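You operate a simulated robot arm through the tools that you are given. There is no shell and no other tool.

Carry out the task below with a simulated robot arm. There is one attempt and no reset: what you move stays moved.

Task
Top up the green feed hopper from its bin till LOW goes out.
Fine: shut the green air valve first; blue scoop, green bin, nothing spilt; scoop on the bench, both green lids shut.

The check looks at the end state, three seconds after you hand in, the way a careful person would. Anything else that was tipped, shoved, dropped, spilled or broken makes it a failure. Lids that push on must go on centred and level and be pressed home; caps that screw on are set level and turned clockwise until they are tight.

Robot
A 6-joint arm with a four-finger gripper, fixed in place. Base frame: the origin is on the floor under the middle of its stand, x ahead of it, y to its left, z up; the work surface is at about z = 564. Units: mm, degrees, N and s.
It reaches about 929 mm from its shoulder. Its first joint turns from -166.0 to 166.0 degrees. Payload 3.43 kg.
The tool frame sits at the grasp point between the pads (the TCP): z along the fingers, y along the line on which they close. The tips reach 30 mm beyond it. The gripper opens to 120 mm; its body begins 85 mm behind the TCP.
Orientation is that of the tool frame in the base frame, as a unit quaternion [x, y, z, w]. With the fingers straight down and closing along the base's y, the tool's x points along the base's -x, its y along +y and its z along -z.

Tools
- The arm moves only by the tool move_arm. Its argument "rows" is a list that holds one entry, the list of rows, each a list of 7 numbers: the finger opening in mm, from 0 to 120, then the shift along the tool's x, y, z in mm, then the turn, a rotation vector about the tool's x, y, z in degrees. In form: [[[fingers, tx, ty, tz, rx, ry, rz], ...]]. A call has 1 to 20 rows; each row shifts and turns the commanded pose from where the row before left it, along the tool's axes as they then stand. Rows are played at 5 a second. More than 50 mm and 8.6 degrees between two rows, or a gripper value outside its range, and nothing of the call is played. A pose out of reach is approached as far as the arm can. The call stops where the force on the tool passes 60 N (or 10 N more than at its start, if that is more) or the arm is blocked; 0.2 s more then pass. Each finger travels about 40 mm/s and halts on what it meets, pressing with about 23 N; the grip force reading is that of the motor and also rises with nothing between the fingers. The clock runs only during rows and for 0.2 s after the last one: add rows that do not move to give the fingers time. The reply holds the time, the measured pose of the TCP, the force on the tool along the base axes, the opening and the grip force, in the units named above and with some noise, with the torque about the TCP (base axes, N m) and any sound that the robot's microphone picked up.
- Cameras (640 x 400 px; columns grow to the right, rows downward): "scene" is fixed at [218.2, -648.3, 1508]; the picture's right is [0.96, 0.27, 0.00], its down [0.11, -0.39, -0.92] and it looks along [-0.24, 0.88, -0.40] (base axes); focal length 341 px, centre (320, 200). "wrist" rides on the gripper at [71, -17, -121] in the tool frame; the picture's right is [0.23, 0.97, 0.00], its down [-0.81, 0.19, -0.55] and it looks along [-0.54, 0.13, 0.83] (tool axes); focal length 275 px, centre (320, 200). There is no depth. A picture from a camera that has moved, and an enlarged one, comes with that camera's place and axes in the base frame and with its lens.
- grab_frame(camera): a new picture of that camera. No time passes.
- slide_trunk(by): moves the trunk up (or, below 0, down) by that many mm; the arm rides with it, the base frame stays. It gives what a move gives, with no picture.
- enlarge(camera, box): a new picture of the part [left, top, right, bottom] of that camera's present view, enlarged. No time passes.
- finish_job(): hands the job in; it is judged then, once.

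Nothing tells you positions but the pictures and the camera data. Unless the task says otherwise, let go and move clear before handing in.

The tools are called after "Call:" as name(argument=value, ...) on one line, values as JSON. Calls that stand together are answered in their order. move_arm: Moves the arm, as the interface text tells. Its arguments: {"type":"object","properties":{"rows":{"type":"array","items":{"type":"array","items":{"type":"array","items":{"type":"number"}}}}},"required":["rows"]} The other tools are called the same way: slide_trunk (by) moves the trunk up or down; grab_frame (camera) takes a picture; enlarge (camera, box) takes an enlarged picture of a part of a camera's view; finish_job () hands the job in.

At the start:

```text
time: 0.0
position: [183.2, 454.8, 1236.9]
ee_rot: [0.048, 0.999, -0.005, -0.008]
force: [0.6, -0.2, -0.1]
torque: [-0.01, 0.04, 0.01]
grip_width: 120.0
grip_force: 0.1
trunk travel left (down, up): [-300.0, 140.0]
```

scene: 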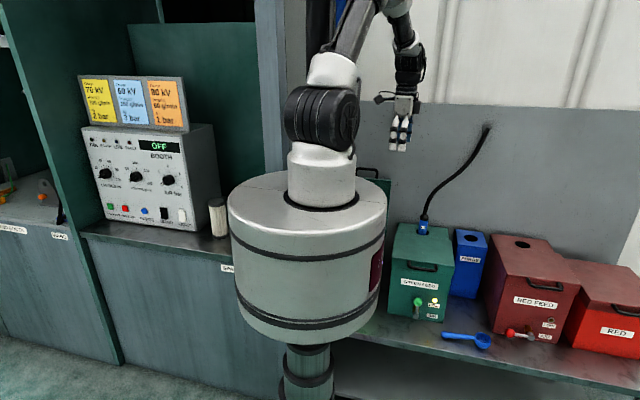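
wrist: 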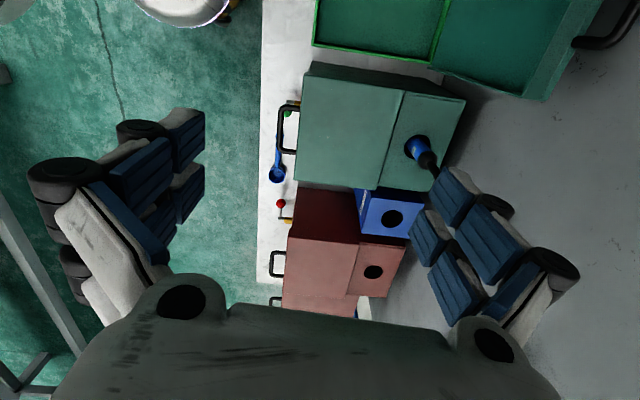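

I see the green feed hopper with its valve and LOW light, a blue scoop on the bench, and red boxes to the right. I'll look closer before moving anything.

Call:
enlarge(camera="scene", box=[350, 200, 510, 360])

Call:
enlarge(camera="scene", box=[480, 220, 640, 370])

Call:
enlarge(camera="wrist", box=[240, 0, 640, 250])

Call:
enlarge(camera="wrist", box=[240, 80, 440, 320])

Call:
enlarge(camera="scene", box=[70, 60, 240, 250])

```text
2.50 times, centred on (430, 280) of scene
camera zoom: at [218.2, -648.3, 1508.0], right [0.96, 0.27, 0.0], down [0.11, -0.39, -0.92], along [-0.24, 0.88, -0.4], focal length 852 px, centre (45, 0)
```

zoom: 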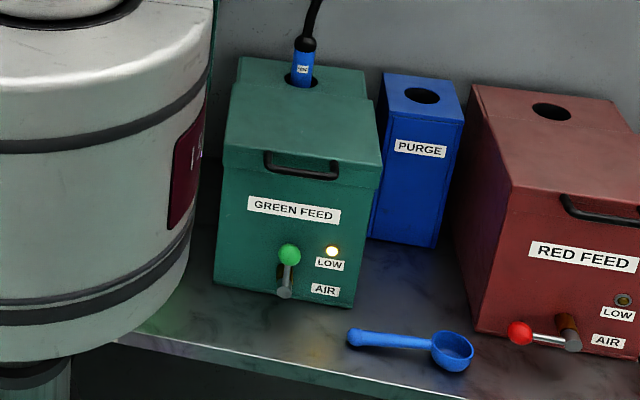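

```text
2.67 times, centred on (560, 295) of scene
camera zoom: at [218.2, -648.3, 1508.0], right [0.96, 0.27, 0.0], down [0.11, -0.39, -0.92], along [-0.24, 0.88, -0.4], focal length 908 px, centre (-320, -53)
```

zoom: 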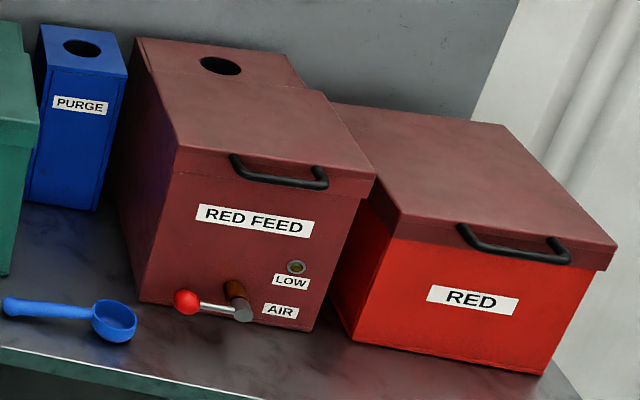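

```text
1.60 times, centred on (440, 125) of wrist
camera zoom: at [112.1, 445.8, 1359.7], right [-0.14, 0.99, -0.01], down [0.83, 0.12, 0.54], along [0.53, 0.07, -0.84], focal length 440 px, centre (128, 320)
```

zoom: 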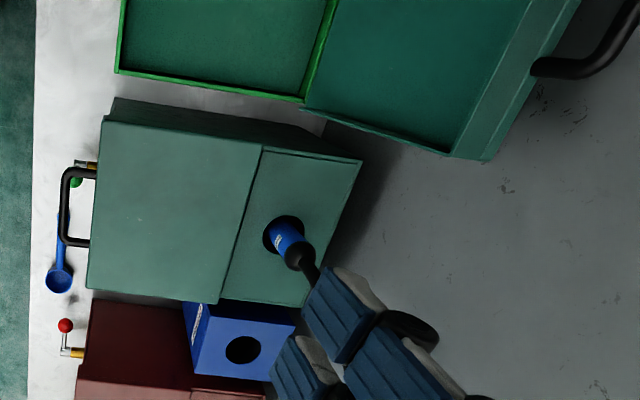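

```text
1.67 times, centred on (340, 200) of wrist
camera zoom: at [112.1, 445.8, 1359.7], right [-0.14, 0.99, -0.01], down [0.83, 0.12, 0.54], along [0.53, 0.07, -0.84], focal length 459 px, centre (287, 200)
```

zoom: 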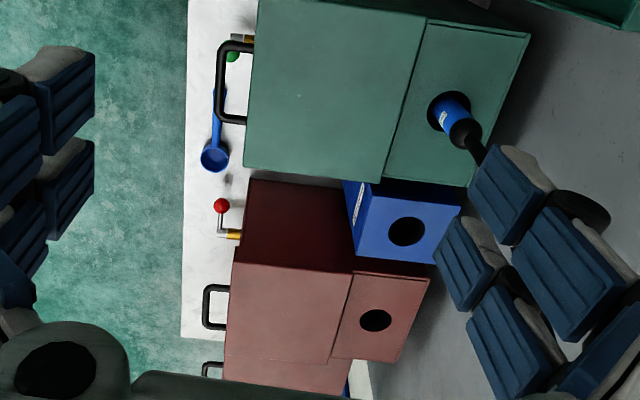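

```text
2.11 times, centred on (155, 155) of scene
camera zoom: at [218.2, -648.3, 1508.0], right [0.96, 0.27, 0.0], down [0.11, -0.39, -0.92], along [-0.24, 0.88, -0.4], focal length 717 px, centre (667, 295)
```

zoom: 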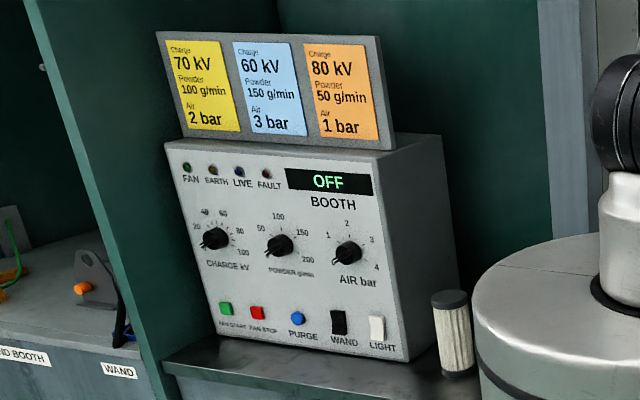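

The green hopper's front face is at about y = 433, x = 200–410, with its air lever up and LOW lit. The green bin appears to stand left of it (lower x) with its lid up, so I'll zoom in on it and on the valve details.

Call:
enlarge(camera="wrist", box=[300, 0, 620, 110])

Call:
enlarge(camera="scene", box=[340, 140, 440, 220])

Call:
enlarge(camera="scene", box=[395, 270, 465, 330])

Call:
enlarge(camera="scene", box=[490, 300, 570, 350])

Call:
enlarge(camera="wrist", box=[255, 90, 315, 230])

```text
2.00 times, centred on (460, 55) of wrist
camera zoom: at [112.1, 445.8, 1359.7], right [-0.14, 0.99, -0.01], down [0.83, 0.12, 0.54], along [0.53, 0.07, -0.84], focal length 551 px, centre (40, 490)
```

zoom: 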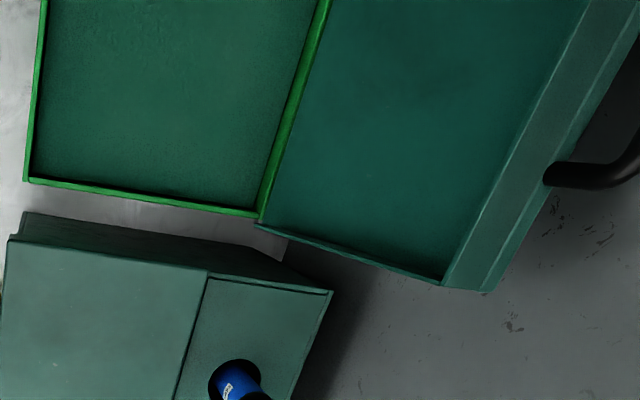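

```text
5.00 times, centred on (390, 180) of scene
camera zoom: at [218.2, -648.3, 1508.0], right [0.96, 0.27, 0.0], down [0.11, -0.39, -0.92], along [-0.24, 0.88, -0.4], focal length 1703 px, centre (-30, 300)
```

zoom: 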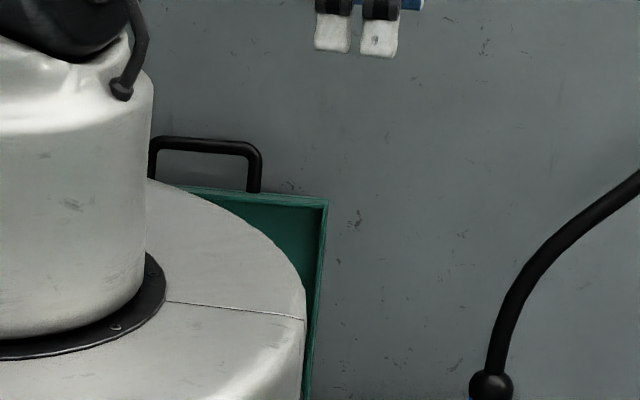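

```text
6.67 times, centred on (430, 300) of scene
camera zoom: at [218.2, -648.3, 1508.0], right [0.96, 0.27, 0.0], down [0.11, -0.39, -0.92], along [-0.24, 0.88, -0.4], focal length 2271 px, centre (-413, -467)
```

zoom: 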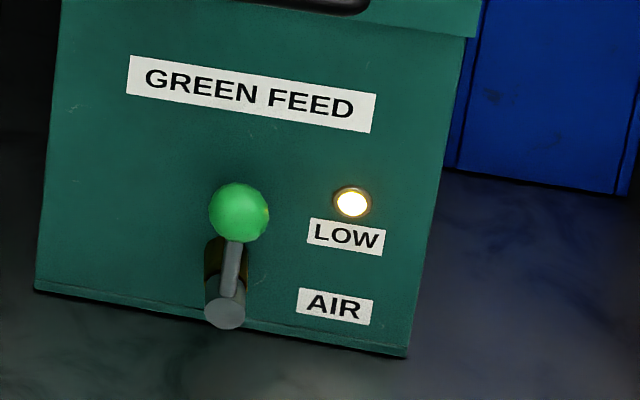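

```text
8.00 times, centred on (530, 325) of scene
camera zoom: at [218.2, -648.3, 1508.0], right [0.96, 0.27, 0.0], down [0.11, -0.39, -0.92], along [-0.24, 0.88, -0.4], focal length 2725 px, centre (-1360, -800)
```

zoom: 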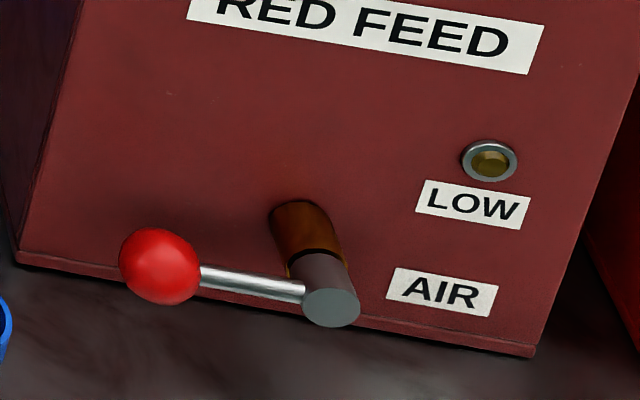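

```text
2.86 times, centred on (285, 160) of wrist
camera zoom: at [112.1, 445.8, 1359.7], right [-0.14, 0.99, -0.01], down [0.83, 0.12, 0.54], along [0.53, 0.07, -0.84], focal length 786 px, centre (420, 314)
```

zoom: 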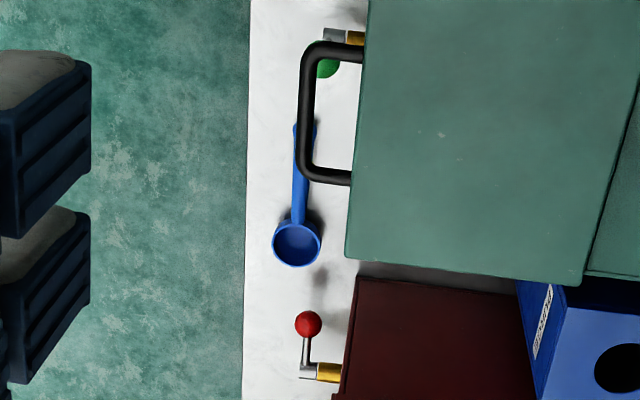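

The green air lever points up (pivot about (298, 388, 604), ball about (304, 388, 676)). The red lever lies sideways to the left, which I take as shut. The green bin sits at about x −60…148, y 433…665 with its lid standing open. I'll move the hand over the bin to look inside it.

Call:
move_arm(rows=[[[120, 45, 0, 0, 0, 0, 0], [120, 45, 5, 0, 0, 0, 0], [120, 45, 5, 0, 0, 0, 0], [120, 45, 5, 0, 0, 0, 0], [120, 30, 0, 0, 0, 0, 0]]])

Call:
grab_frame(camera="wrist")

Call:
grab_frame(camera="scene")

```text
time: 0.7
position: [159.5, 449.9, 1232.0]
ee_rot: [0.146, 0.989, -0.013, 0.0]
force: [-6.4, 1.1, 1.9]
torque: [-0.07, -0.58, 0.02]
grip_width: 120.0
grip_force: 0.1
trunk travel left (down, up): [-300.0, 140.0]
stopped in row 3: the arm was blocked; the commanded pose is now the measured one
```

```text
taken
camera wrist: at [85.0, 456.8, 1353.2], right [0.06, 1.0, -0.02], down [0.83, -0.04, 0.55], along [0.55, -0.05, -0.83], focal length 275 px, centre (320, 200)
```

wrist: 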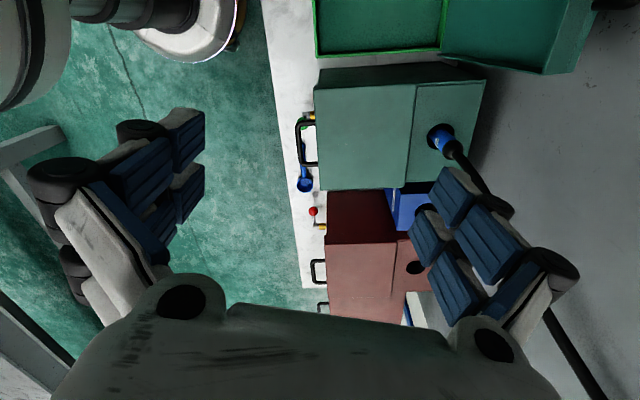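

```text
taken
```

scene: 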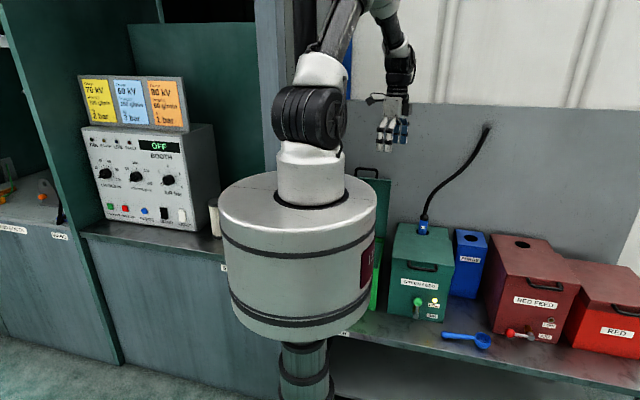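

The arm was blocked after a short move, and the drum under it seems to have shifted in the scene picture. I'll check what it met before moving again.

Call:
enlarge(camera="scene", box=[210, 0, 450, 200])

Call:
enlarge(camera="scene", box=[200, 150, 440, 400])

Call:
enlarge(camera="wrist", box=[0, 0, 320, 200])

```text
2.00 times, centred on (330, 100) of scene
camera zoom: at [218.2, -648.3, 1508.0], right [0.96, 0.27, 0.0], down [0.11, -0.39, -0.92], along [-0.24, 0.88, -0.4], focal length 681 px, centre (300, 400)
```

zoom: 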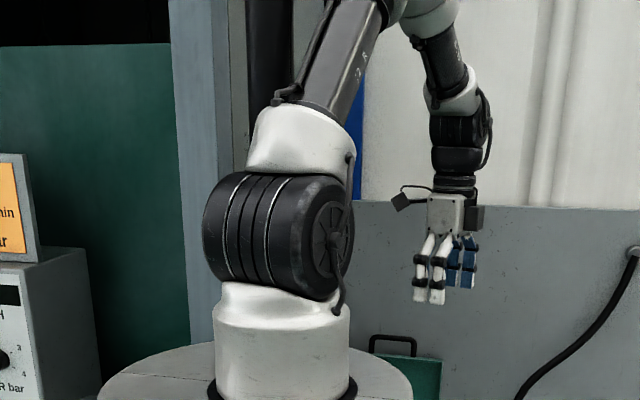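

```text
1.60 times, centred on (320, 275) of scene
camera zoom: at [218.2, -648.3, 1508.0], right [0.96, 0.27, 0.0], down [0.11, -0.39, -0.92], along [-0.24, 0.88, -0.4], focal length 545 px, centre (320, 80)
```

zoom: 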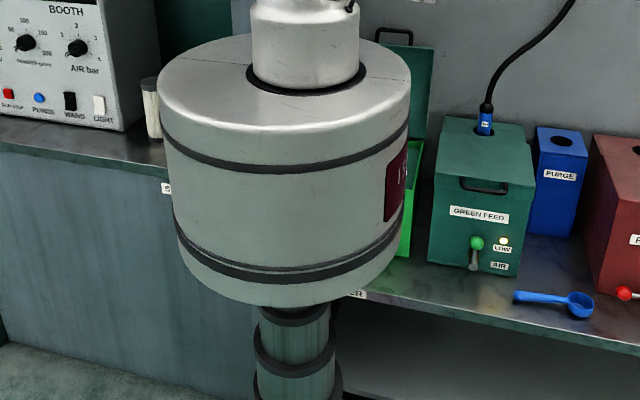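

```text
2.00 times, centred on (160, 100) of wrist
camera zoom: at [85.0, 456.8, 1353.2], right [0.06, 1.0, -0.02], down [0.83, -0.04, 0.55], along [0.55, -0.05, -0.83], focal length 551 px, centre (640, 400)
```

zoom: 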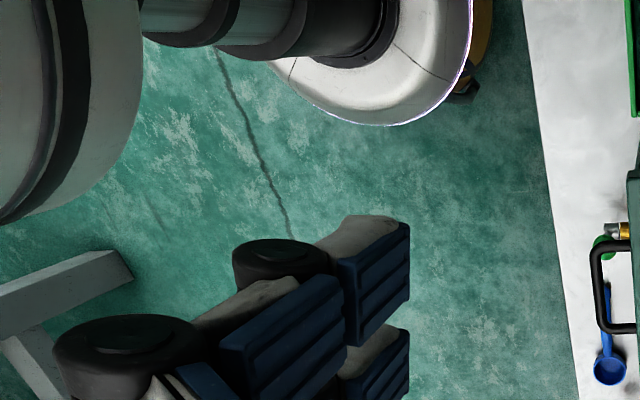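

The arm, drum and all, seems to have shifted slightly, so something resisted motion toward −x. I'll make a small test move back and check how the pose follows.

Call:
move_arm(rows=[[[120, -20, 0, 0, 0, 0, -5], [120, -20, 0, 0, 0, 0, -5]]])

Call:
enlarge(camera="scene", box=[200, 150, 440, 400])

```text
time: 1.3
position: [206.2, 443.2, 1232.5]
ee_rot: [0.056, 0.998, -0.011, -0.004]
force: [0.6, -0.5, -0.6]
torque: [-0.04, 0.09, 0.01]
grip_width: 120.3
grip_force: 0.1
trunk travel left (down, up): [-300.0, 140.0]
```

```text
1.60 times, centred on (320, 275) of scene
camera zoom: at [218.2, -648.3, 1508.0], right [0.96, 0.27, 0.0], down [0.11, -0.39, -0.92], along [-0.24, 0.88, -0.4], focal length 545 px, centre (320, 80)
```

zoom: 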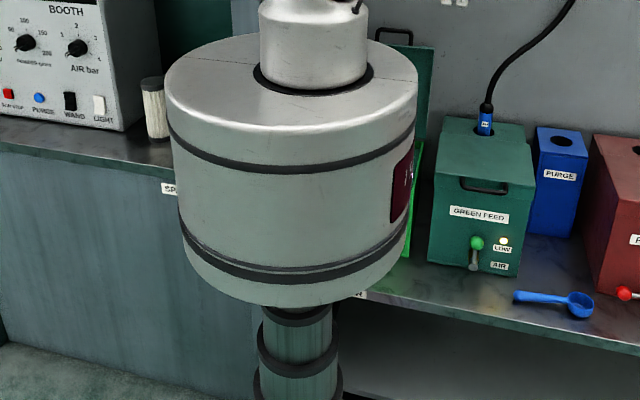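

The move back worked, but the drum still sits at a slightly different place from the start. I'll wait with no motion and see whether the stand is swaying or the change is static.

Call:
move_arm(rows=[[[120, 0, 0, 0, 0, 0, 0], [120, 0, 0, 0, 0, 0, 0], [120, 0, 0, 0, 0, 0, 0], [120, 0, 0, 0, 0, 0, 0], [120, 0, 0, 0, 0, 0, 0]]])

Call:
enlarge(camera="scene", box=[200, 150, 440, 400])

Call:
grab_frame(camera="scene")

```text
time: 2.5
position: [203.3, 441.8, 1231.4]
ee_rot: [0.057, 0.998, -0.011, -0.003]
force: [0.0, -0.8, 0.3]
torque: [-0.04, -0.01, -0.01]
grip_width: 120.1
grip_force: 0.0
trunk travel left (down, up): [-300.0, 140.0]
```

```text
1.60 times, centred on (320, 275) of scene
camera zoom: at [218.2, -648.3, 1508.0], right [0.96, 0.27, 0.0], down [0.11, -0.39, -0.92], along [-0.24, 0.88, -0.4], focal length 545 px, centre (320, 80)
```

zoom: 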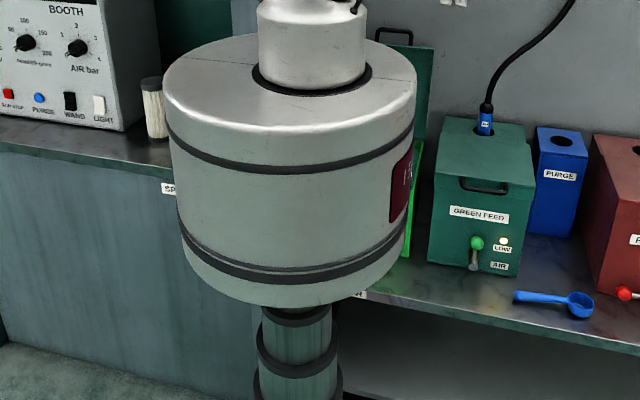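

```text
taken
```

scene: 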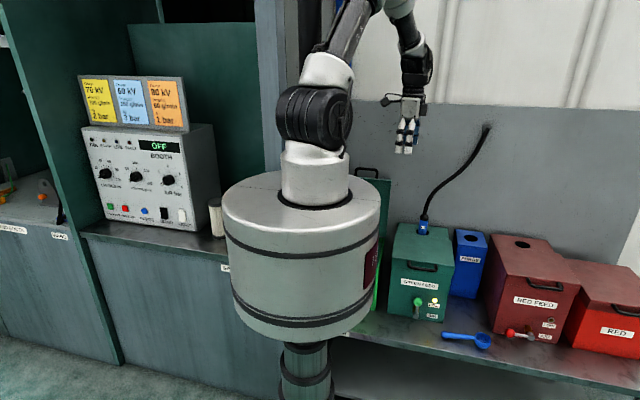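

Let me put the hand back exactly at its starting pose to see whether the drum's position depends on the arm's pose or the stand itself has moved.

Call:
move_arm(rows=[[[120, 10, 5, -3, 0, 0, 0], [120, 11, 5, -3, 0, 0, 1], [120, 0, 0, 0, 0, 0, 0], [120, 0, 0, 0, 0, 0, 0]]])

Call:
grab_frame(camera="scene")

Call:
grab_frame(camera="wrist")

```text
time: 3.5
position: [185.0, 454.2, 1238.1]
ee_rot: [0.067, 0.998, -0.011, -0.003]
force: [0.4, -0.2, -0.1]
torque: [-0.03, -0.01, 0.0]
grip_width: 120.0
grip_force: 0.0
trunk travel left (down, up): [-300.0, 140.0]
```

```text
taken
```

scene: 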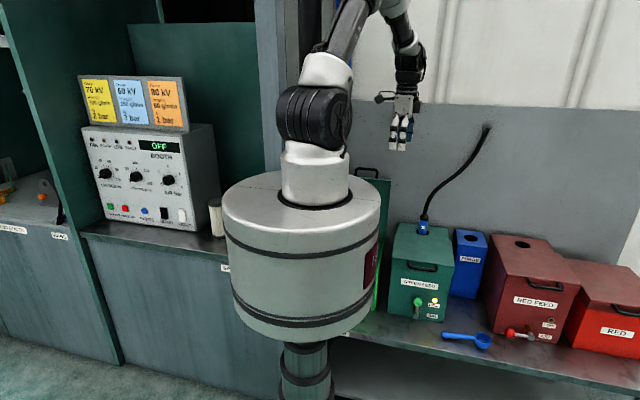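

```text
taken
camera wrist: at [112.8, 449.2, 1360.3], right [-0.1, 0.99, -0.02], down [0.83, 0.09, 0.54], along [0.54, 0.04, -0.84], focal length 275 px, centre (320, 200)
```

wrist: 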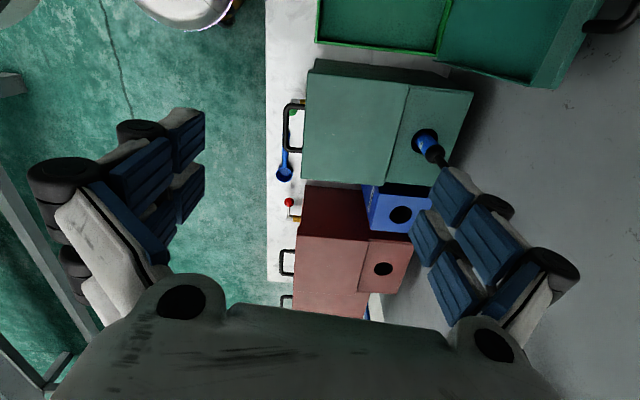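

Call:
enlarge(camera="scene", box=[350, 200, 510, 360])

Call:
enlarge(camera="scene", box=[340, 140, 440, 220])

Call:
enlarge(camera="scene", box=[220, 300, 380, 400])

```text
2.50 times, centred on (430, 280) of scene
camera zoom: at [218.2, -648.3, 1508.0], right [0.96, 0.27, 0.0], down [0.11, -0.39, -0.92], along [-0.24, 0.88, -0.4], focal length 852 px, centre (45, 0)
```

zoom: 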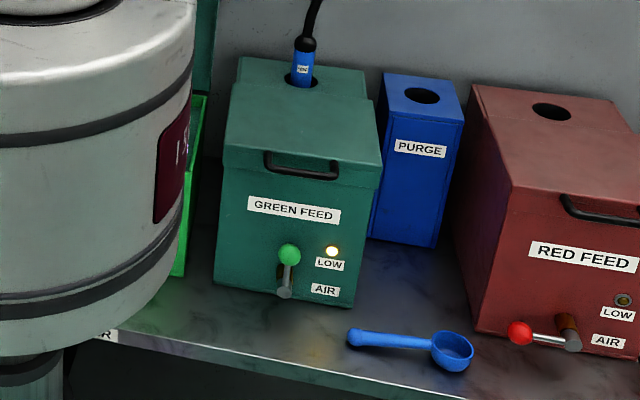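

```text
5.00 times, centred on (390, 180) of scene
camera zoom: at [218.2, -648.3, 1508.0], right [0.96, 0.27, 0.0], down [0.11, -0.39, -0.92], along [-0.24, 0.88, -0.4], focal length 1703 px, centre (-30, 300)
```

zoom: 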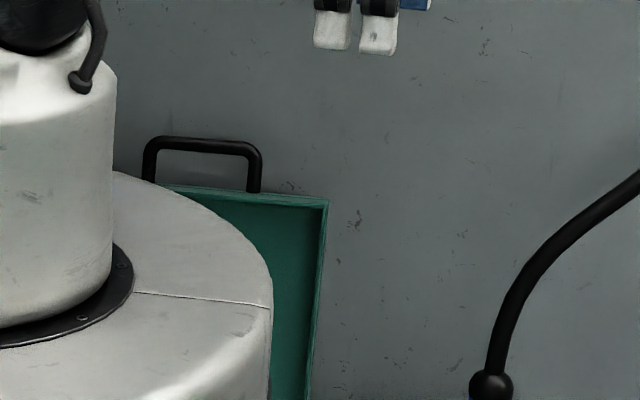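

```text
4.00 times, centred on (300, 350) of scene
camera zoom: at [218.2, -648.3, 1508.0], right [0.96, 0.27, 0.0], down [0.11, -0.39, -0.92], along [-0.24, 0.88, -0.4], focal length 1362 px, centre (400, -400)
```

zoom: 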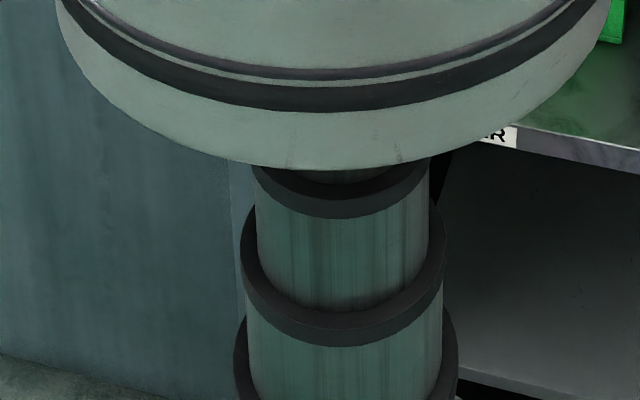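

The stand appears to lean a little and the arm lagged on a fast start, so the block may have been tracking lag rather than a collision. I'll try the same direction again more gently.

Call:
move_arm(rows=[[[120, 6, 0, 0, 0, 0, 0], [120, 10, 0, 0, 0, 0, 0], [120, 12, 2, 0, 0, 0, 0], [120, 12, 2, 0, 0, 0, 0], [120, 6, 0, 0, 0, 0, 0], [120, 0, 0, 0, 0, 0, 0], [120, 0, 0, 0, 0, 0, 0]]])

Call:
enlarge(camera="scene", box=[200, 150, 440, 400])

```text
time: 5.1
position: [150.5, 459.8, 1230.1]
ee_rot: [0.078, 0.997, -0.018, -0.005]
force: [-0.2, 0.4, 0.6]
torque: [-0.01, -0.01, -0.02]
grip_width: 119.8
grip_force: 0.0
trunk travel left (down, up): [-300.0, 140.0]
```

```text
1.60 times, centred on (320, 275) of scene
camera zoom: at [218.2, -648.3, 1508.0], right [0.96, 0.27, 0.0], down [0.11, -0.39, -0.92], along [-0.24, 0.88, -0.4], focal length 545 px, centre (320, 80)
```

zoom: 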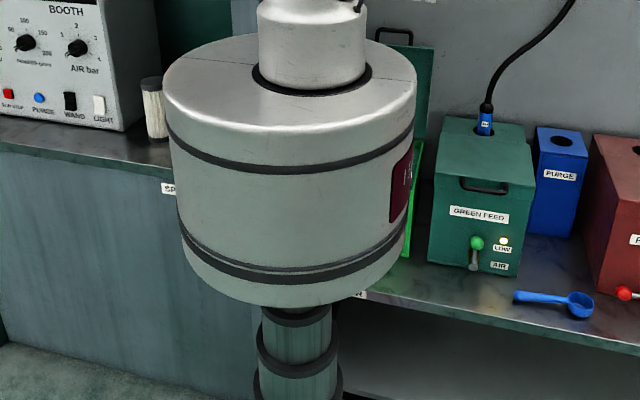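

Call:
move_arm(rows=[[[120, 0, 0, 0, 0, 0, 0], [120, 0, 0, 0, 0, 0, 0], [120, 0, 0, 0, 0, 0, 0], [120, 0, 0, 0, 0, 0, 0], [120, 0, 0, 0, 0, 0, 0]]])

Call:
move_arm(rows=[[[120, 6, 0, 0, 0, 0, 0], [120, 10, 0, 0, 0, 0, 0], [120, 12, 2, 0, 0, 0, 0], [120, 12, 2, 0, 0, 0, 0], [120, 6, 0, 0, 0, 0, 0], [120, 0, 0, 0, 0, 0, 0], [120, 0, 0, 0, 0, 0, 0]]])

```text
time: 6.3
position: [149.5, 459.0, 1230.5]
ee_rot: [0.077, 0.997, -0.019, -0.005]
force: [-0.5, -0.4, -0.1]
torque: [0.02, 0.0, 0.03]
grip_width: 120.0
grip_force: 0.0
trunk travel left (down, up): [-300.0, 140.0]
```

```text
time: 8.1
position: [157.6, 462.1, 1233.1]
ee_rot: [0.131, 0.991, -0.016, -0.006]
force: [-0.6, -0.3, -0.5]
torque: [0.06, -0.08, 0.08]
grip_width: 120.0
grip_force: 0.1
trunk travel left (down, up): [-300.0, 140.0]
stopped in row 7: the arm was blocked; the commanded pose is now the measured one
```

Something stops the first joint near azimuth 71° with no force on the hand, so the obstruction is likely higher up, at the elbow. I have to work lower anyway, so I'll lower the trunk partway and look again.

Call:
slide_trunk(by=-100)

Call:
grab_frame(camera="scene")

Call:
grab_frame(camera="wrist")

```text
time: 9.4
position: [150.5, 461.6, 1132.3]
ee_rot: [0.126, 0.992, -0.017, -0.006]
force: [1.1, -0.2, -0.3]
torque: [0.01, -0.01, 0.01]
grip_width: 120.1
grip_force: 0.0
trunk travel left (down, up): [-200.0, 240.0]
```

```text
taken
```

scene: 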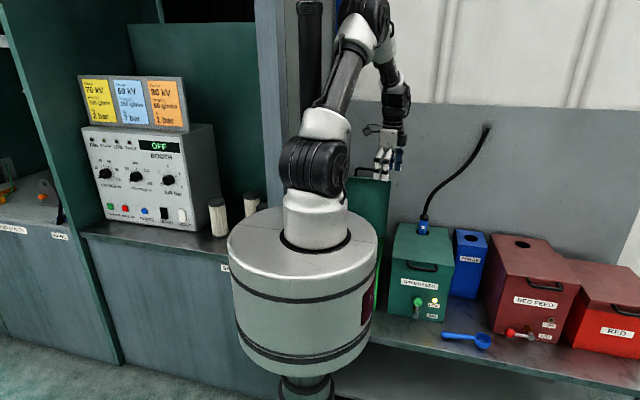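

```text
taken
camera wrist: at [78.8, 467.1, 1254.5], right [0.02, 1.0, -0.03], down [0.84, 0.0, 0.54], along [0.54, -0.04, -0.84], focal length 275 px, centre (320, 200)
```

wrist: 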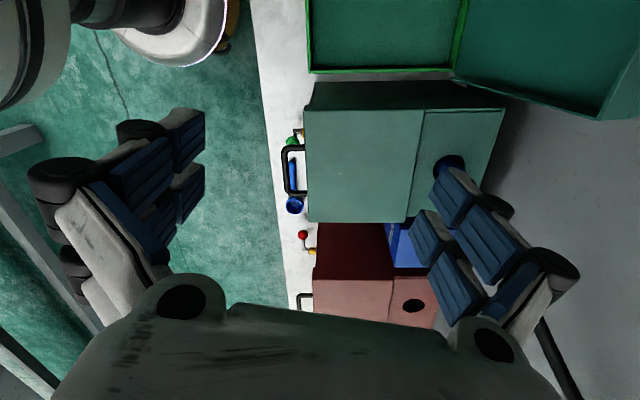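

Call:
move_arm(rows=[[[120, 6, 0, 0, 0, 0, 0], [120, 10, 2, 0, 0, 0, 0], [120, 12, 3, 0, 0, 0, 0], [120, 12, 3, 0, 0, 0, 0], [120, 6, 0, 0, 0, 0, 0], [120, 0, 0, 0, 0, 0, 0], [120, 0, 0, 0, 0, 0, 0]]])

Call:
enlarge(camera="scene", box=[210, 0, 450, 200])

```text
time: 11.0
position: [111.8, 479.2, 1127.6]
ee_rot: [0.129, 0.991, -0.022, -0.006]
force: [-0.9, -0.8, -0.3]
torque: [-0.02, 0.0, -0.01]
grip_width: 120.0
grip_force: 0.0
trunk travel left (down, up): [-200.0, 240.0]
```

```text
2.00 times, centred on (330, 100) of scene
camera zoom: at [218.2, -648.3, 1508.0], right [0.96, 0.27, 0.0], down [0.11, -0.39, -0.92], along [-0.24, 0.88, -0.4], focal length 681 px, centre (300, 400)
```

zoom: 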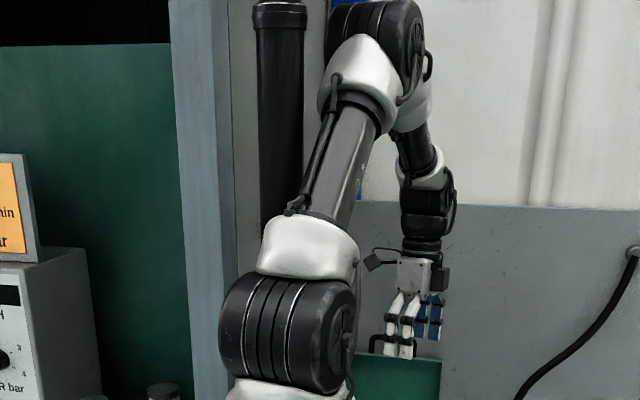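

At the lower height the arm passed the sticking point, so the obstruction was something fixed up near the elbow. I'll lower a bit more and go on over the bin.

Call:
slide_trunk(by=-50)

Call:
move_arm(rows=[[[120, 6, 0, -5, 0, 0, 0], [120, 12, 2, -10, 0, 0, 2], [120, 14, 3, -10, 0, 0, 2], [120, 14, 3, -10, 0, 0, 2], [120, 14, 3, -5, 0, 0, 2], [120, 14, 3, 0, 0, 0, 2], [120, 8, 0, 0, 0, 0, 0], [120, 0, 0, 0, 0, 0, 0]]])

Call:
grab_frame(camera="wrist")

Call:
grab_frame(camera="scene")

```text
time: 11.9
position: [110.7, 478.7, 1076.8]
ee_rot: [0.128, 0.991, -0.022, -0.005]
force: [-0.7, -0.1, -0.2]
torque: [0.04, 0.0, -0.01]
grip_width: 120.2
grip_force: 0.0
trunk travel left (down, up): [-150.0, 290.0]
```

```text
time: 13.1
position: [146.1, 492.3, 1120.0]
ee_rot: [0.271, 0.963, -0.019, -0.007]
force: [3.7, -0.1, -9.6]
torque: [-0.19, 0.55, -0.19]
grip_width: 120.1
grip_force: 0.1
trunk travel left (down, up): [-150.0, 290.0]
stopped in row 5: the arm was blocked; the commanded pose is now the measured one
```

```text
taken
camera wrist: at [78.2, 519.3, 1242.7], right [0.31, 0.95, -0.04], down [0.8, -0.24, 0.54], along [0.51, -0.2, -0.84], focal length 275 px, centre (320, 200)
```

wrist: 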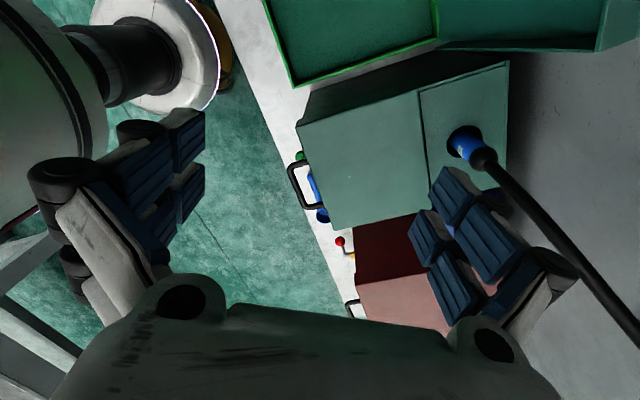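

```text
taken
```

scene: 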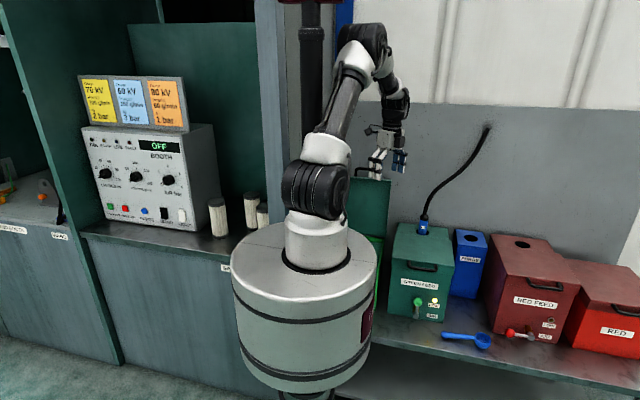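

The arm stalled again. A black pole behind the arm appears to ride with the trunk, so I'll look closely at it and the elbow.

Call:
enlarge(camera="scene", box=[250, 0, 450, 125])

Call:
enlarge(camera="scene", box=[260, 80, 420, 280])

Call:
enlarge(camera="wrist", box=[0, 0, 250, 160])

```text
3.20 times, centred on (350, 62) of scene
camera zoom: at [218.2, -648.3, 1508.0], right [0.96, 0.27, 0.0], down [0.11, -0.39, -0.92], along [-0.24, 0.88, -0.4], focal length 1090 px, centre (224, 640)
```

zoom: 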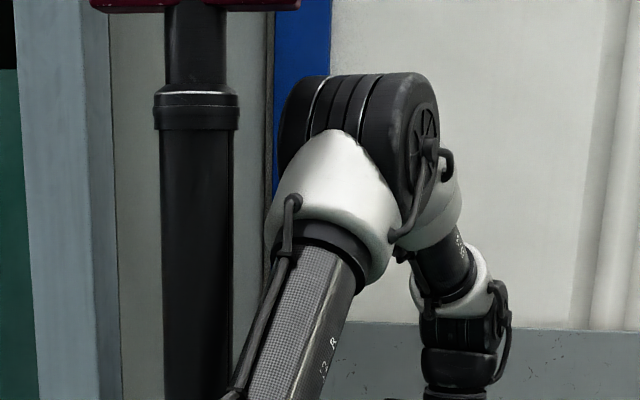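

```text
2.00 times, centred on (340, 180) of scene
camera zoom: at [218.2, -648.3, 1508.0], right [0.96, 0.27, 0.0], down [0.11, -0.39, -0.92], along [-0.24, 0.88, -0.4], focal length 681 px, centre (280, 240)
```

zoom: 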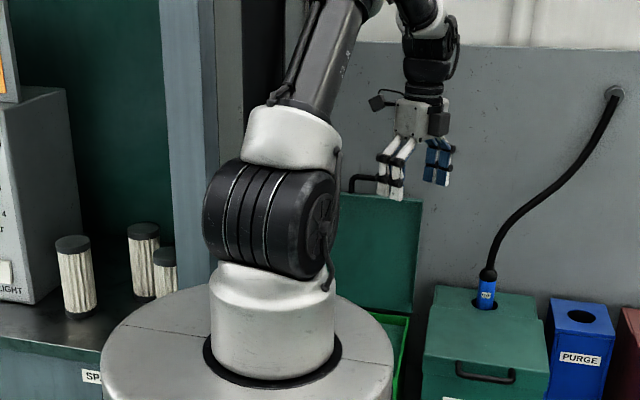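

```text
2.50 times, centred on (125, 80) of wrist
camera zoom: at [78.2, 519.3, 1242.7], right [0.31, 0.95, -0.04], down [0.8, -0.24, 0.54], along [0.51, -0.2, -0.84], focal length 688 px, centre (808, 500)
```

zoom: 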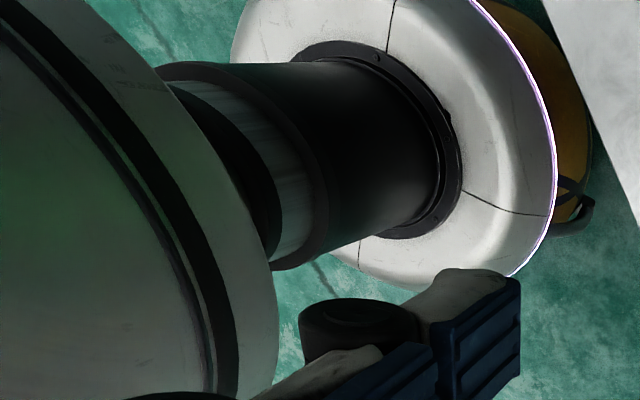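

The layout isn't clear enough to say what blocks the arm, so I'll back off toward +x and turn the wrist camera toward the robot's own base and pole.

Call:
move_arm(rows=[[[120, -10, 2, -3, 0, 0, 0], [120, -20, 4, -6, 0, 0, 0], [120, -25, 4, -7, 0, 0, 0], [120, -25, 4, -7, 0, 0, 0], [120, -20, 4, -5, 0, 0, 0], [120, -6, 0, 0, 0, 0, 3], [120, 0, 0, 0, 0, 0, 6], [120, 0, 0, 0, 0, 0, 8], [120, 0, 0, 0, 0, 0, 8], [120, 0, 0, 0, 0, 0, 8], [120, 0, 0, 0, 0, 0, 8], [120, 0, 0, 0, 0, 0, 8], [120, 0, 0, 0, 0, 0, 8], [120, 0, 0, 0, 0, 0, 8], [120, 0, 0, 0, 0, 0, 5], [120, 0, 0, 0, 0, 0, 0], [120, 0, 0, 0, 0, 0, 0]]])

Call:
grab_frame(camera="wrist")

Call:
grab_frame(camera="scene")

```text
time: 16.7
position: [242.6, 456.1, 1153.6]
ee_rot: [0.772, 0.635, -0.014, 0.003]
force: [0.2, 0.5, -0.1]
torque: [-0.03, -0.02, 0.05]
grip_width: 119.9
grip_force: 0.2
trunk travel left (down, up): [-150.0, 290.0]
```

```text
taken
camera wrist: at [242.5, 532.3, 1272.5], right [1.0, 0.04, -0.02], down [0.04, -0.82, 0.57], along [0.01, -0.57, -0.82], focal length 275 px, centre (320, 200)
```

wrist: 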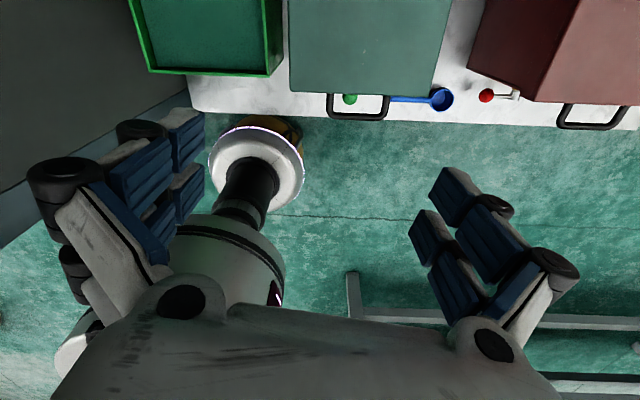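

```text
taken
```

scene: 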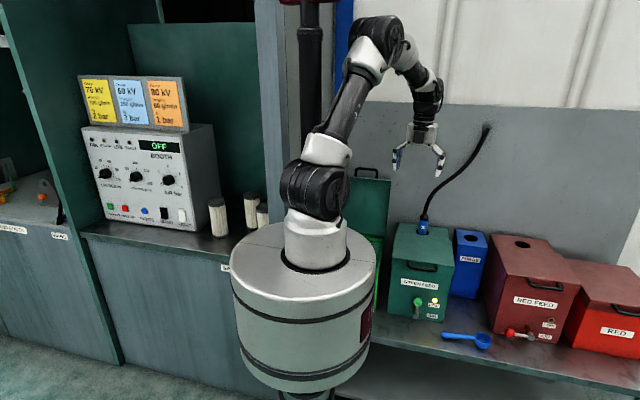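

Now I see the layout from above: bin left, hopper middle, scoop just below the hopper handle, and a partition wall left of the bin. I'll tilt the camera up to see the pole and arm on the drum.

Call:
move_arm(rows=[[[120, 0, 0, 0, -0.9, -3.6, 0], [120, 0, 0, 0, -1.7, -7.0, 0], [120, 0, 0, 0, -1.7, -7.0, 0], [120, 0, 0, 0, -1.7, -7.0, 0], [120, 0, 0, 0, -1.7, -7.0, 0], [120, 0, 0, 0, -1.7, -7.0, 0], [120, 0, 0, 0, 0, 0, 0], [120, 0, 0, 0, 0, 0, 0]]])

Call:
grab_frame(camera="wrist")

```text
time: 18.5
position: [244.0, 457.5, 1152.8]
ee_rot: [0.722, 0.598, -0.216, 0.275]
force: [0.0, -0.3, 0.5]
torque: [-0.01, -0.01, 0.01]
grip_width: 119.9
grip_force: 0.1
trunk travel left (down, up): [-150.0, 290.0]
```

```text
taken
camera wrist: at [238.5, 590.5, 1196.6], right [1.0, 0.04, -0.01], down [0.02, -0.27, 0.96], along [0.03, -0.96, -0.27], focal length 275 px, centre (320, 200)
```

wrist: 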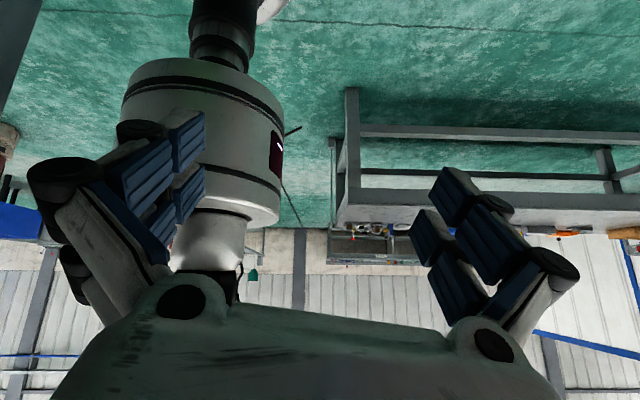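

Call:
move_arm(rows=[[[120, 0, 0, 0, 2.5, -0.6, 3.0], [120, 0, 0, 0, 4.6, -1.1, 5.5], [120, 0, 0, 0, 4.6, -1.1, 5.5], [120, 0, 0, 0, 3.5, -0.8, 4.1], [120, 0, 0, 0, 0, 0, 0], [120, 0, 0, 0, 0, 0, 0]]])

Call:
grab_frame(camera="wrist")

Call:
grab_frame(camera="scene")

```text
time: 19.9
position: [315.4, 408.0, 1149.1]
ee_rot: [0.786, 0.512, -0.257, 0.234]
force: [-0.3, 0.3, 0.2]
torque: [0.01, -0.01, 0.02]
grip_width: 120.0
grip_force: 0.0
out of reach, approached as far as the arm can: row 1, 2, 3, 4
trunk travel left (down, up): [-150.0, 290.0]
```

```text
taken
camera wrist: at [345.0, 539.1, 1192.5], right [0.98, -0.2, -0.05], down [-0.01, -0.28, 0.96], along [-0.2, -0.94, -0.27], focal length 275 px, centre (320, 200)
```

wrist: 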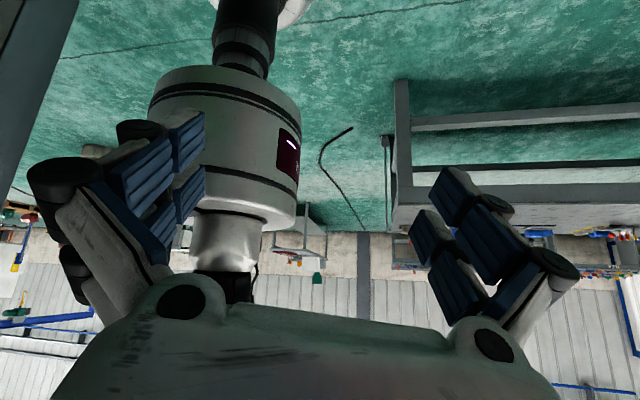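

```text
taken
```

scene: 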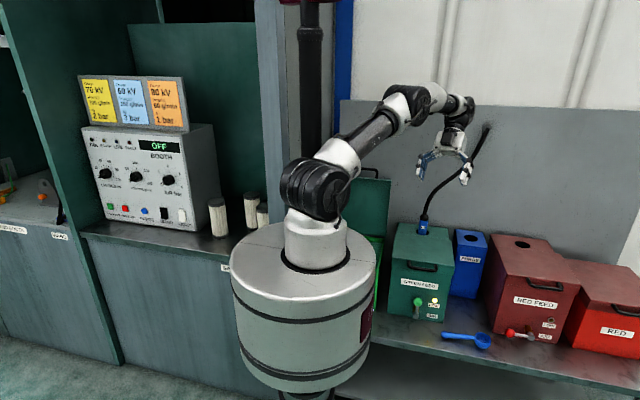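

Call:
enlarge(camera="scene", box=[240, 0, 400, 220])

Call:
enlarge(camera="wrist", box=[0, 0, 320, 300])

```text
1.82 times, centred on (320, 110) of scene
camera zoom: at [218.2, -648.3, 1508.0], right [0.96, 0.27, 0.0], down [0.11, -0.39, -0.92], along [-0.24, 0.88, -0.4], focal length 619 px, centre (320, 364)
```

zoom: 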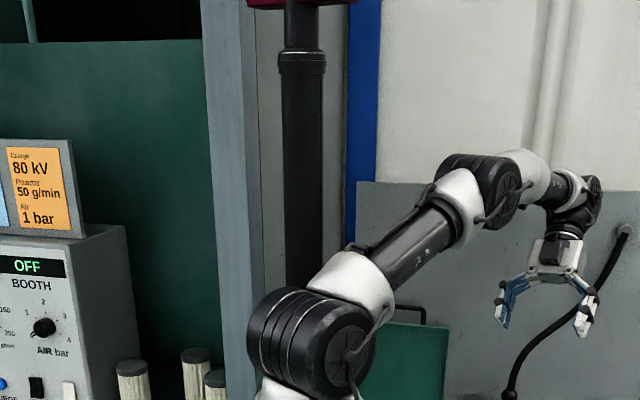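

```text
1.33 times, centred on (160, 150) of wrist
camera zoom: at [345.0, 539.1, 1192.5], right [0.98, -0.2, -0.05], down [-0.01, -0.28, 0.96], along [-0.2, -0.94, -0.27], focal length 367 px, centre (533, 267)
```

zoom: 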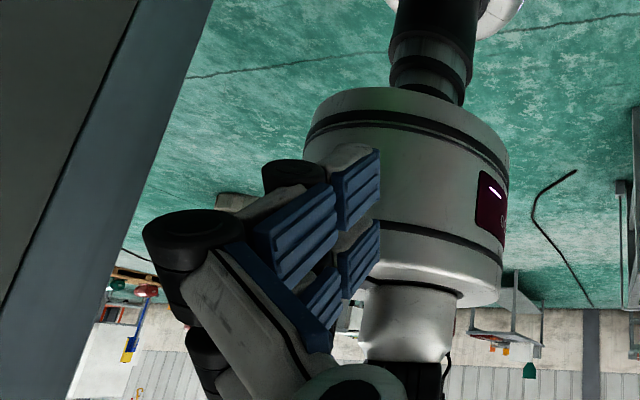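

Call:
move_arm(rows=[[[60, 0, 0, 0, 0, 0, 0], [20, 0, 0, 0, 0, 0, 0], [10, 0, 0, 0, 0, 0, 0], [10, 0, 0, 0, 0, 0, 0], [10, 0, 0, 0, 0, 0, 0], [10, 0, 0, 0, 0, 0, 0], [10, 0, 0, 0, 0, 0, 0]]])

Call:
grab_frame(camera="wrist")

```text
time: 21.5
position: [316.3, 408.0, 1147.2]
ee_rot: [0.785, 0.513, -0.257, 0.233]
force: [-0.6, -0.8, 0.3]
torque: [-0.02, 0.0, 0.02]
grip_width: 10.8
grip_force: 0.3
trunk travel left (down, up): [-150.0, 290.0]
```

```text
taken
camera wrist: at [344.9, 539.2, 1192.5], right [0.98, -0.2, -0.05], down [-0.01, -0.28, 0.96], along [-0.2, -0.94, -0.27], focal length 275 px, centre (320, 200)
```

wrist: 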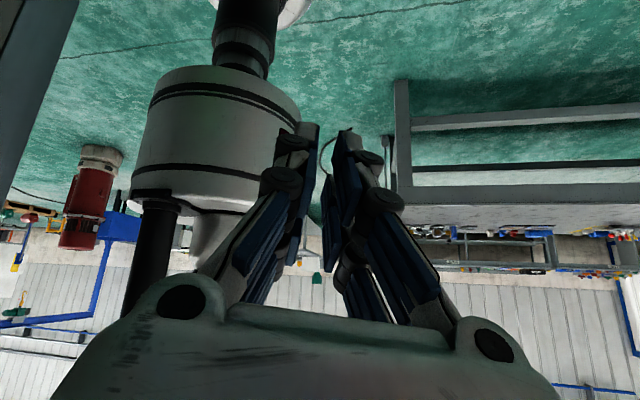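

The wrist picture shows that a pole stands on the drum at about (−23, 153) and stops the arm from swinging past azimuth ~78°. I'll keep the wrist on the +x side of that and lean the fingers toward −x for the bin. Now I'll undo the camera tilt and get back to fingers-down.

Call:
move_arm(rows=[[[10, 0, 0, 0, -3.5, 0.8, -4.1], [10, 0, 0, 0, -4.6, 1.1, -5.5], [10, 0, 0, 0, -4.6, 1.1, -5.5], [10, 0, 0, 0, -2.5, 0.6, -3.0], [10, 0, 0, 0, 1.7, 7.0, 0], [10, 0, 0, 0, 1.7, 7.0, 0], [10, 0, 0, 0, 1.7, 7.0, 0], [10, 0, 0, 0, 1.7, 7.0, 0], [10, 0, 0, 0, 1.7, 7.0, 0], [10, 0, 0, 0, 0.9, 3.6, 0], [10, 0, 0, 0, 0, 0, -8], [10, 0, 0, 0, 0, 0, -8], [10, 0, 0, 0, 0, 0, -8], [10, 0, 0, 0, 0, 0, -8], [10, 0, 0, 0, 0, 0, -8], [10, 0, 0, 0, 0, 0, -8], [10, 0, 0, 0, 0, 0, -8], [10, 0, 0, 0, 0, 0, -8], [10, 0, 0, 0, 0, 0, -8], [10, 0, 0, 0, 0, 0, 0]]])

Call:
grab_frame(camera="scene")

```text
time: 25.7
position: [316.8, 407.8, 1147.9]
ee_rot: [0.174, 0.985, -0.009, -0.016]
force: [0.3, -0.9, 0.2]
torque: [-0.01, 0.04, -0.03]
grip_width: 9.9
grip_force: 0.1
trunk travel left (down, up): [-150.0, 290.0]
```

```text
taken
```

scene: 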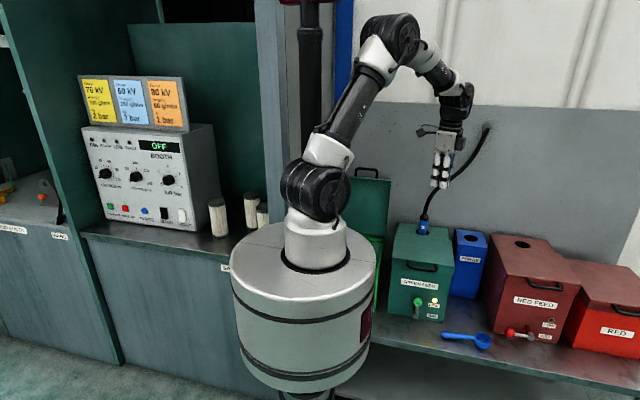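

Back to fingers-down at (317, 408, 1148). Next I'll square up the yaw, tilt the closed fingers 45° toward +y, and come down in front of the hopper, to the right of the green ball.

Call:
move_arm(rows=[[[0, 0, 0, 0, 0, 0, -6], [0, 0, 0, 0, 0, 0, -7], [0, 0, 0, 0, 0, 0, -7], [0, 0, 0, 0, -5, 0, 0], [0, 0, 0, 0, -8, 0, 0], [0, 0, 0, 0, -8, 0, 0], [0, 0, 0, 0, -8, 0, 0], [0, 0, 0, 0, -8, 0, 0], [0, 0, 0, 0, -8, 0, 0], [0, 0, 0, 0, 0, 0, 0], [0, 0, 0, 0, 0, 0, 0]]])

Call:
grab_frame(camera="scene")

```text
time: 28.1
position: [316.0, 408.7, 1147.0]
ee_rot: [0.008, 0.926, 0.378, -0.015]
force: [0.1, 0.7, -0.3]
torque: [-0.01, 0.0, 0.0]
grip_width: 0.0
grip_force: 23.2
trunk travel left (down, up): [-150.0, 290.0]
```

```text
taken
```

scene: 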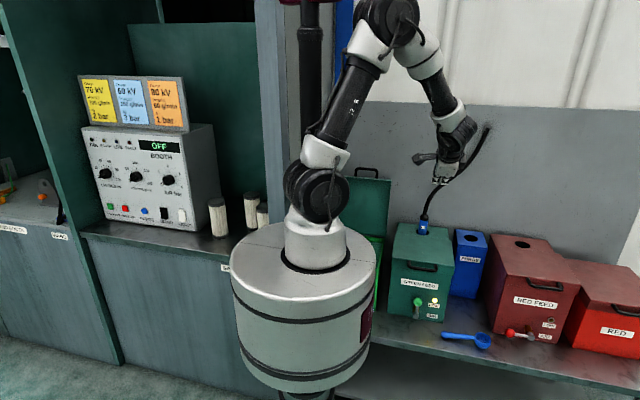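

Call:
move_arm(rows=[[[0, -2, -10, 5, 0, 0, 0], [0, -5, -25, 13, 0, 0, 0], [0, -6, -35, 18, 0, 0, 0], [0, -6, -35, 18, 0, 0, 0], [0, -6, -35, 18, 0, 0, 0], [0, -6, -35, 18, 0, 0, 0], [0, -6, -35, 18, 0, 0, 0], [0, -6, -35, 18, 0, 0, 0], [0, -6, -35, 18, 0, 0, 0], [0, -5, -35, 18, 0, 0, 0], [0, -3, -25, 13, 0, 0, 0], [0, -1, -10, 6, 0, 0, 0], [0, 0, 0, 0, 0, 0, 0], [0, 0, 0, 0, 0, 0, 0]]])

Call:
grab_frame(camera="wrist")

Call:
grab_frame(camera="scene")

```text
time: 31.1
position: [362.1, 282.5, 771.0]
ee_rot: [0.007, 0.926, 0.376, -0.015]
force: [1.1, 0.7, 0.1]
torque: [-0.02, -0.01, 0.0]
grip_width: 0.0
grip_force: 23.1
trunk travel left (down, up): [-150.0, 290.0]
```

```text
taken
camera wrist: at [292.1, 187.6, 849.3], right [-0.21, 0.7, 0.69], down [0.83, -0.25, 0.5], along [0.52, 0.67, -0.52], focal length 275 px, centre (320, 200)
```

wrist: 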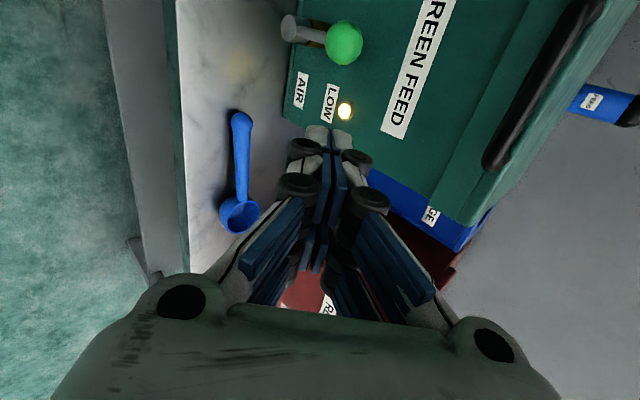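

```text
taken
```

scene: 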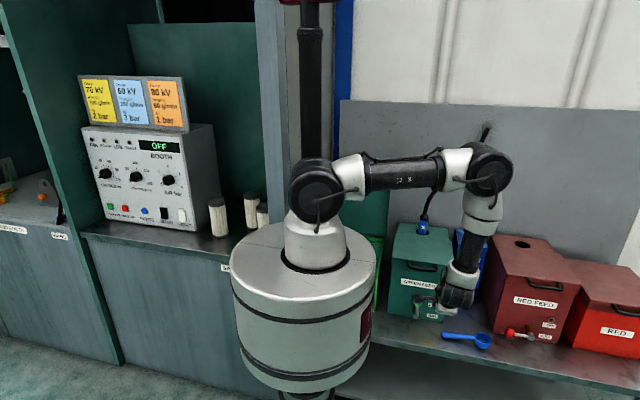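

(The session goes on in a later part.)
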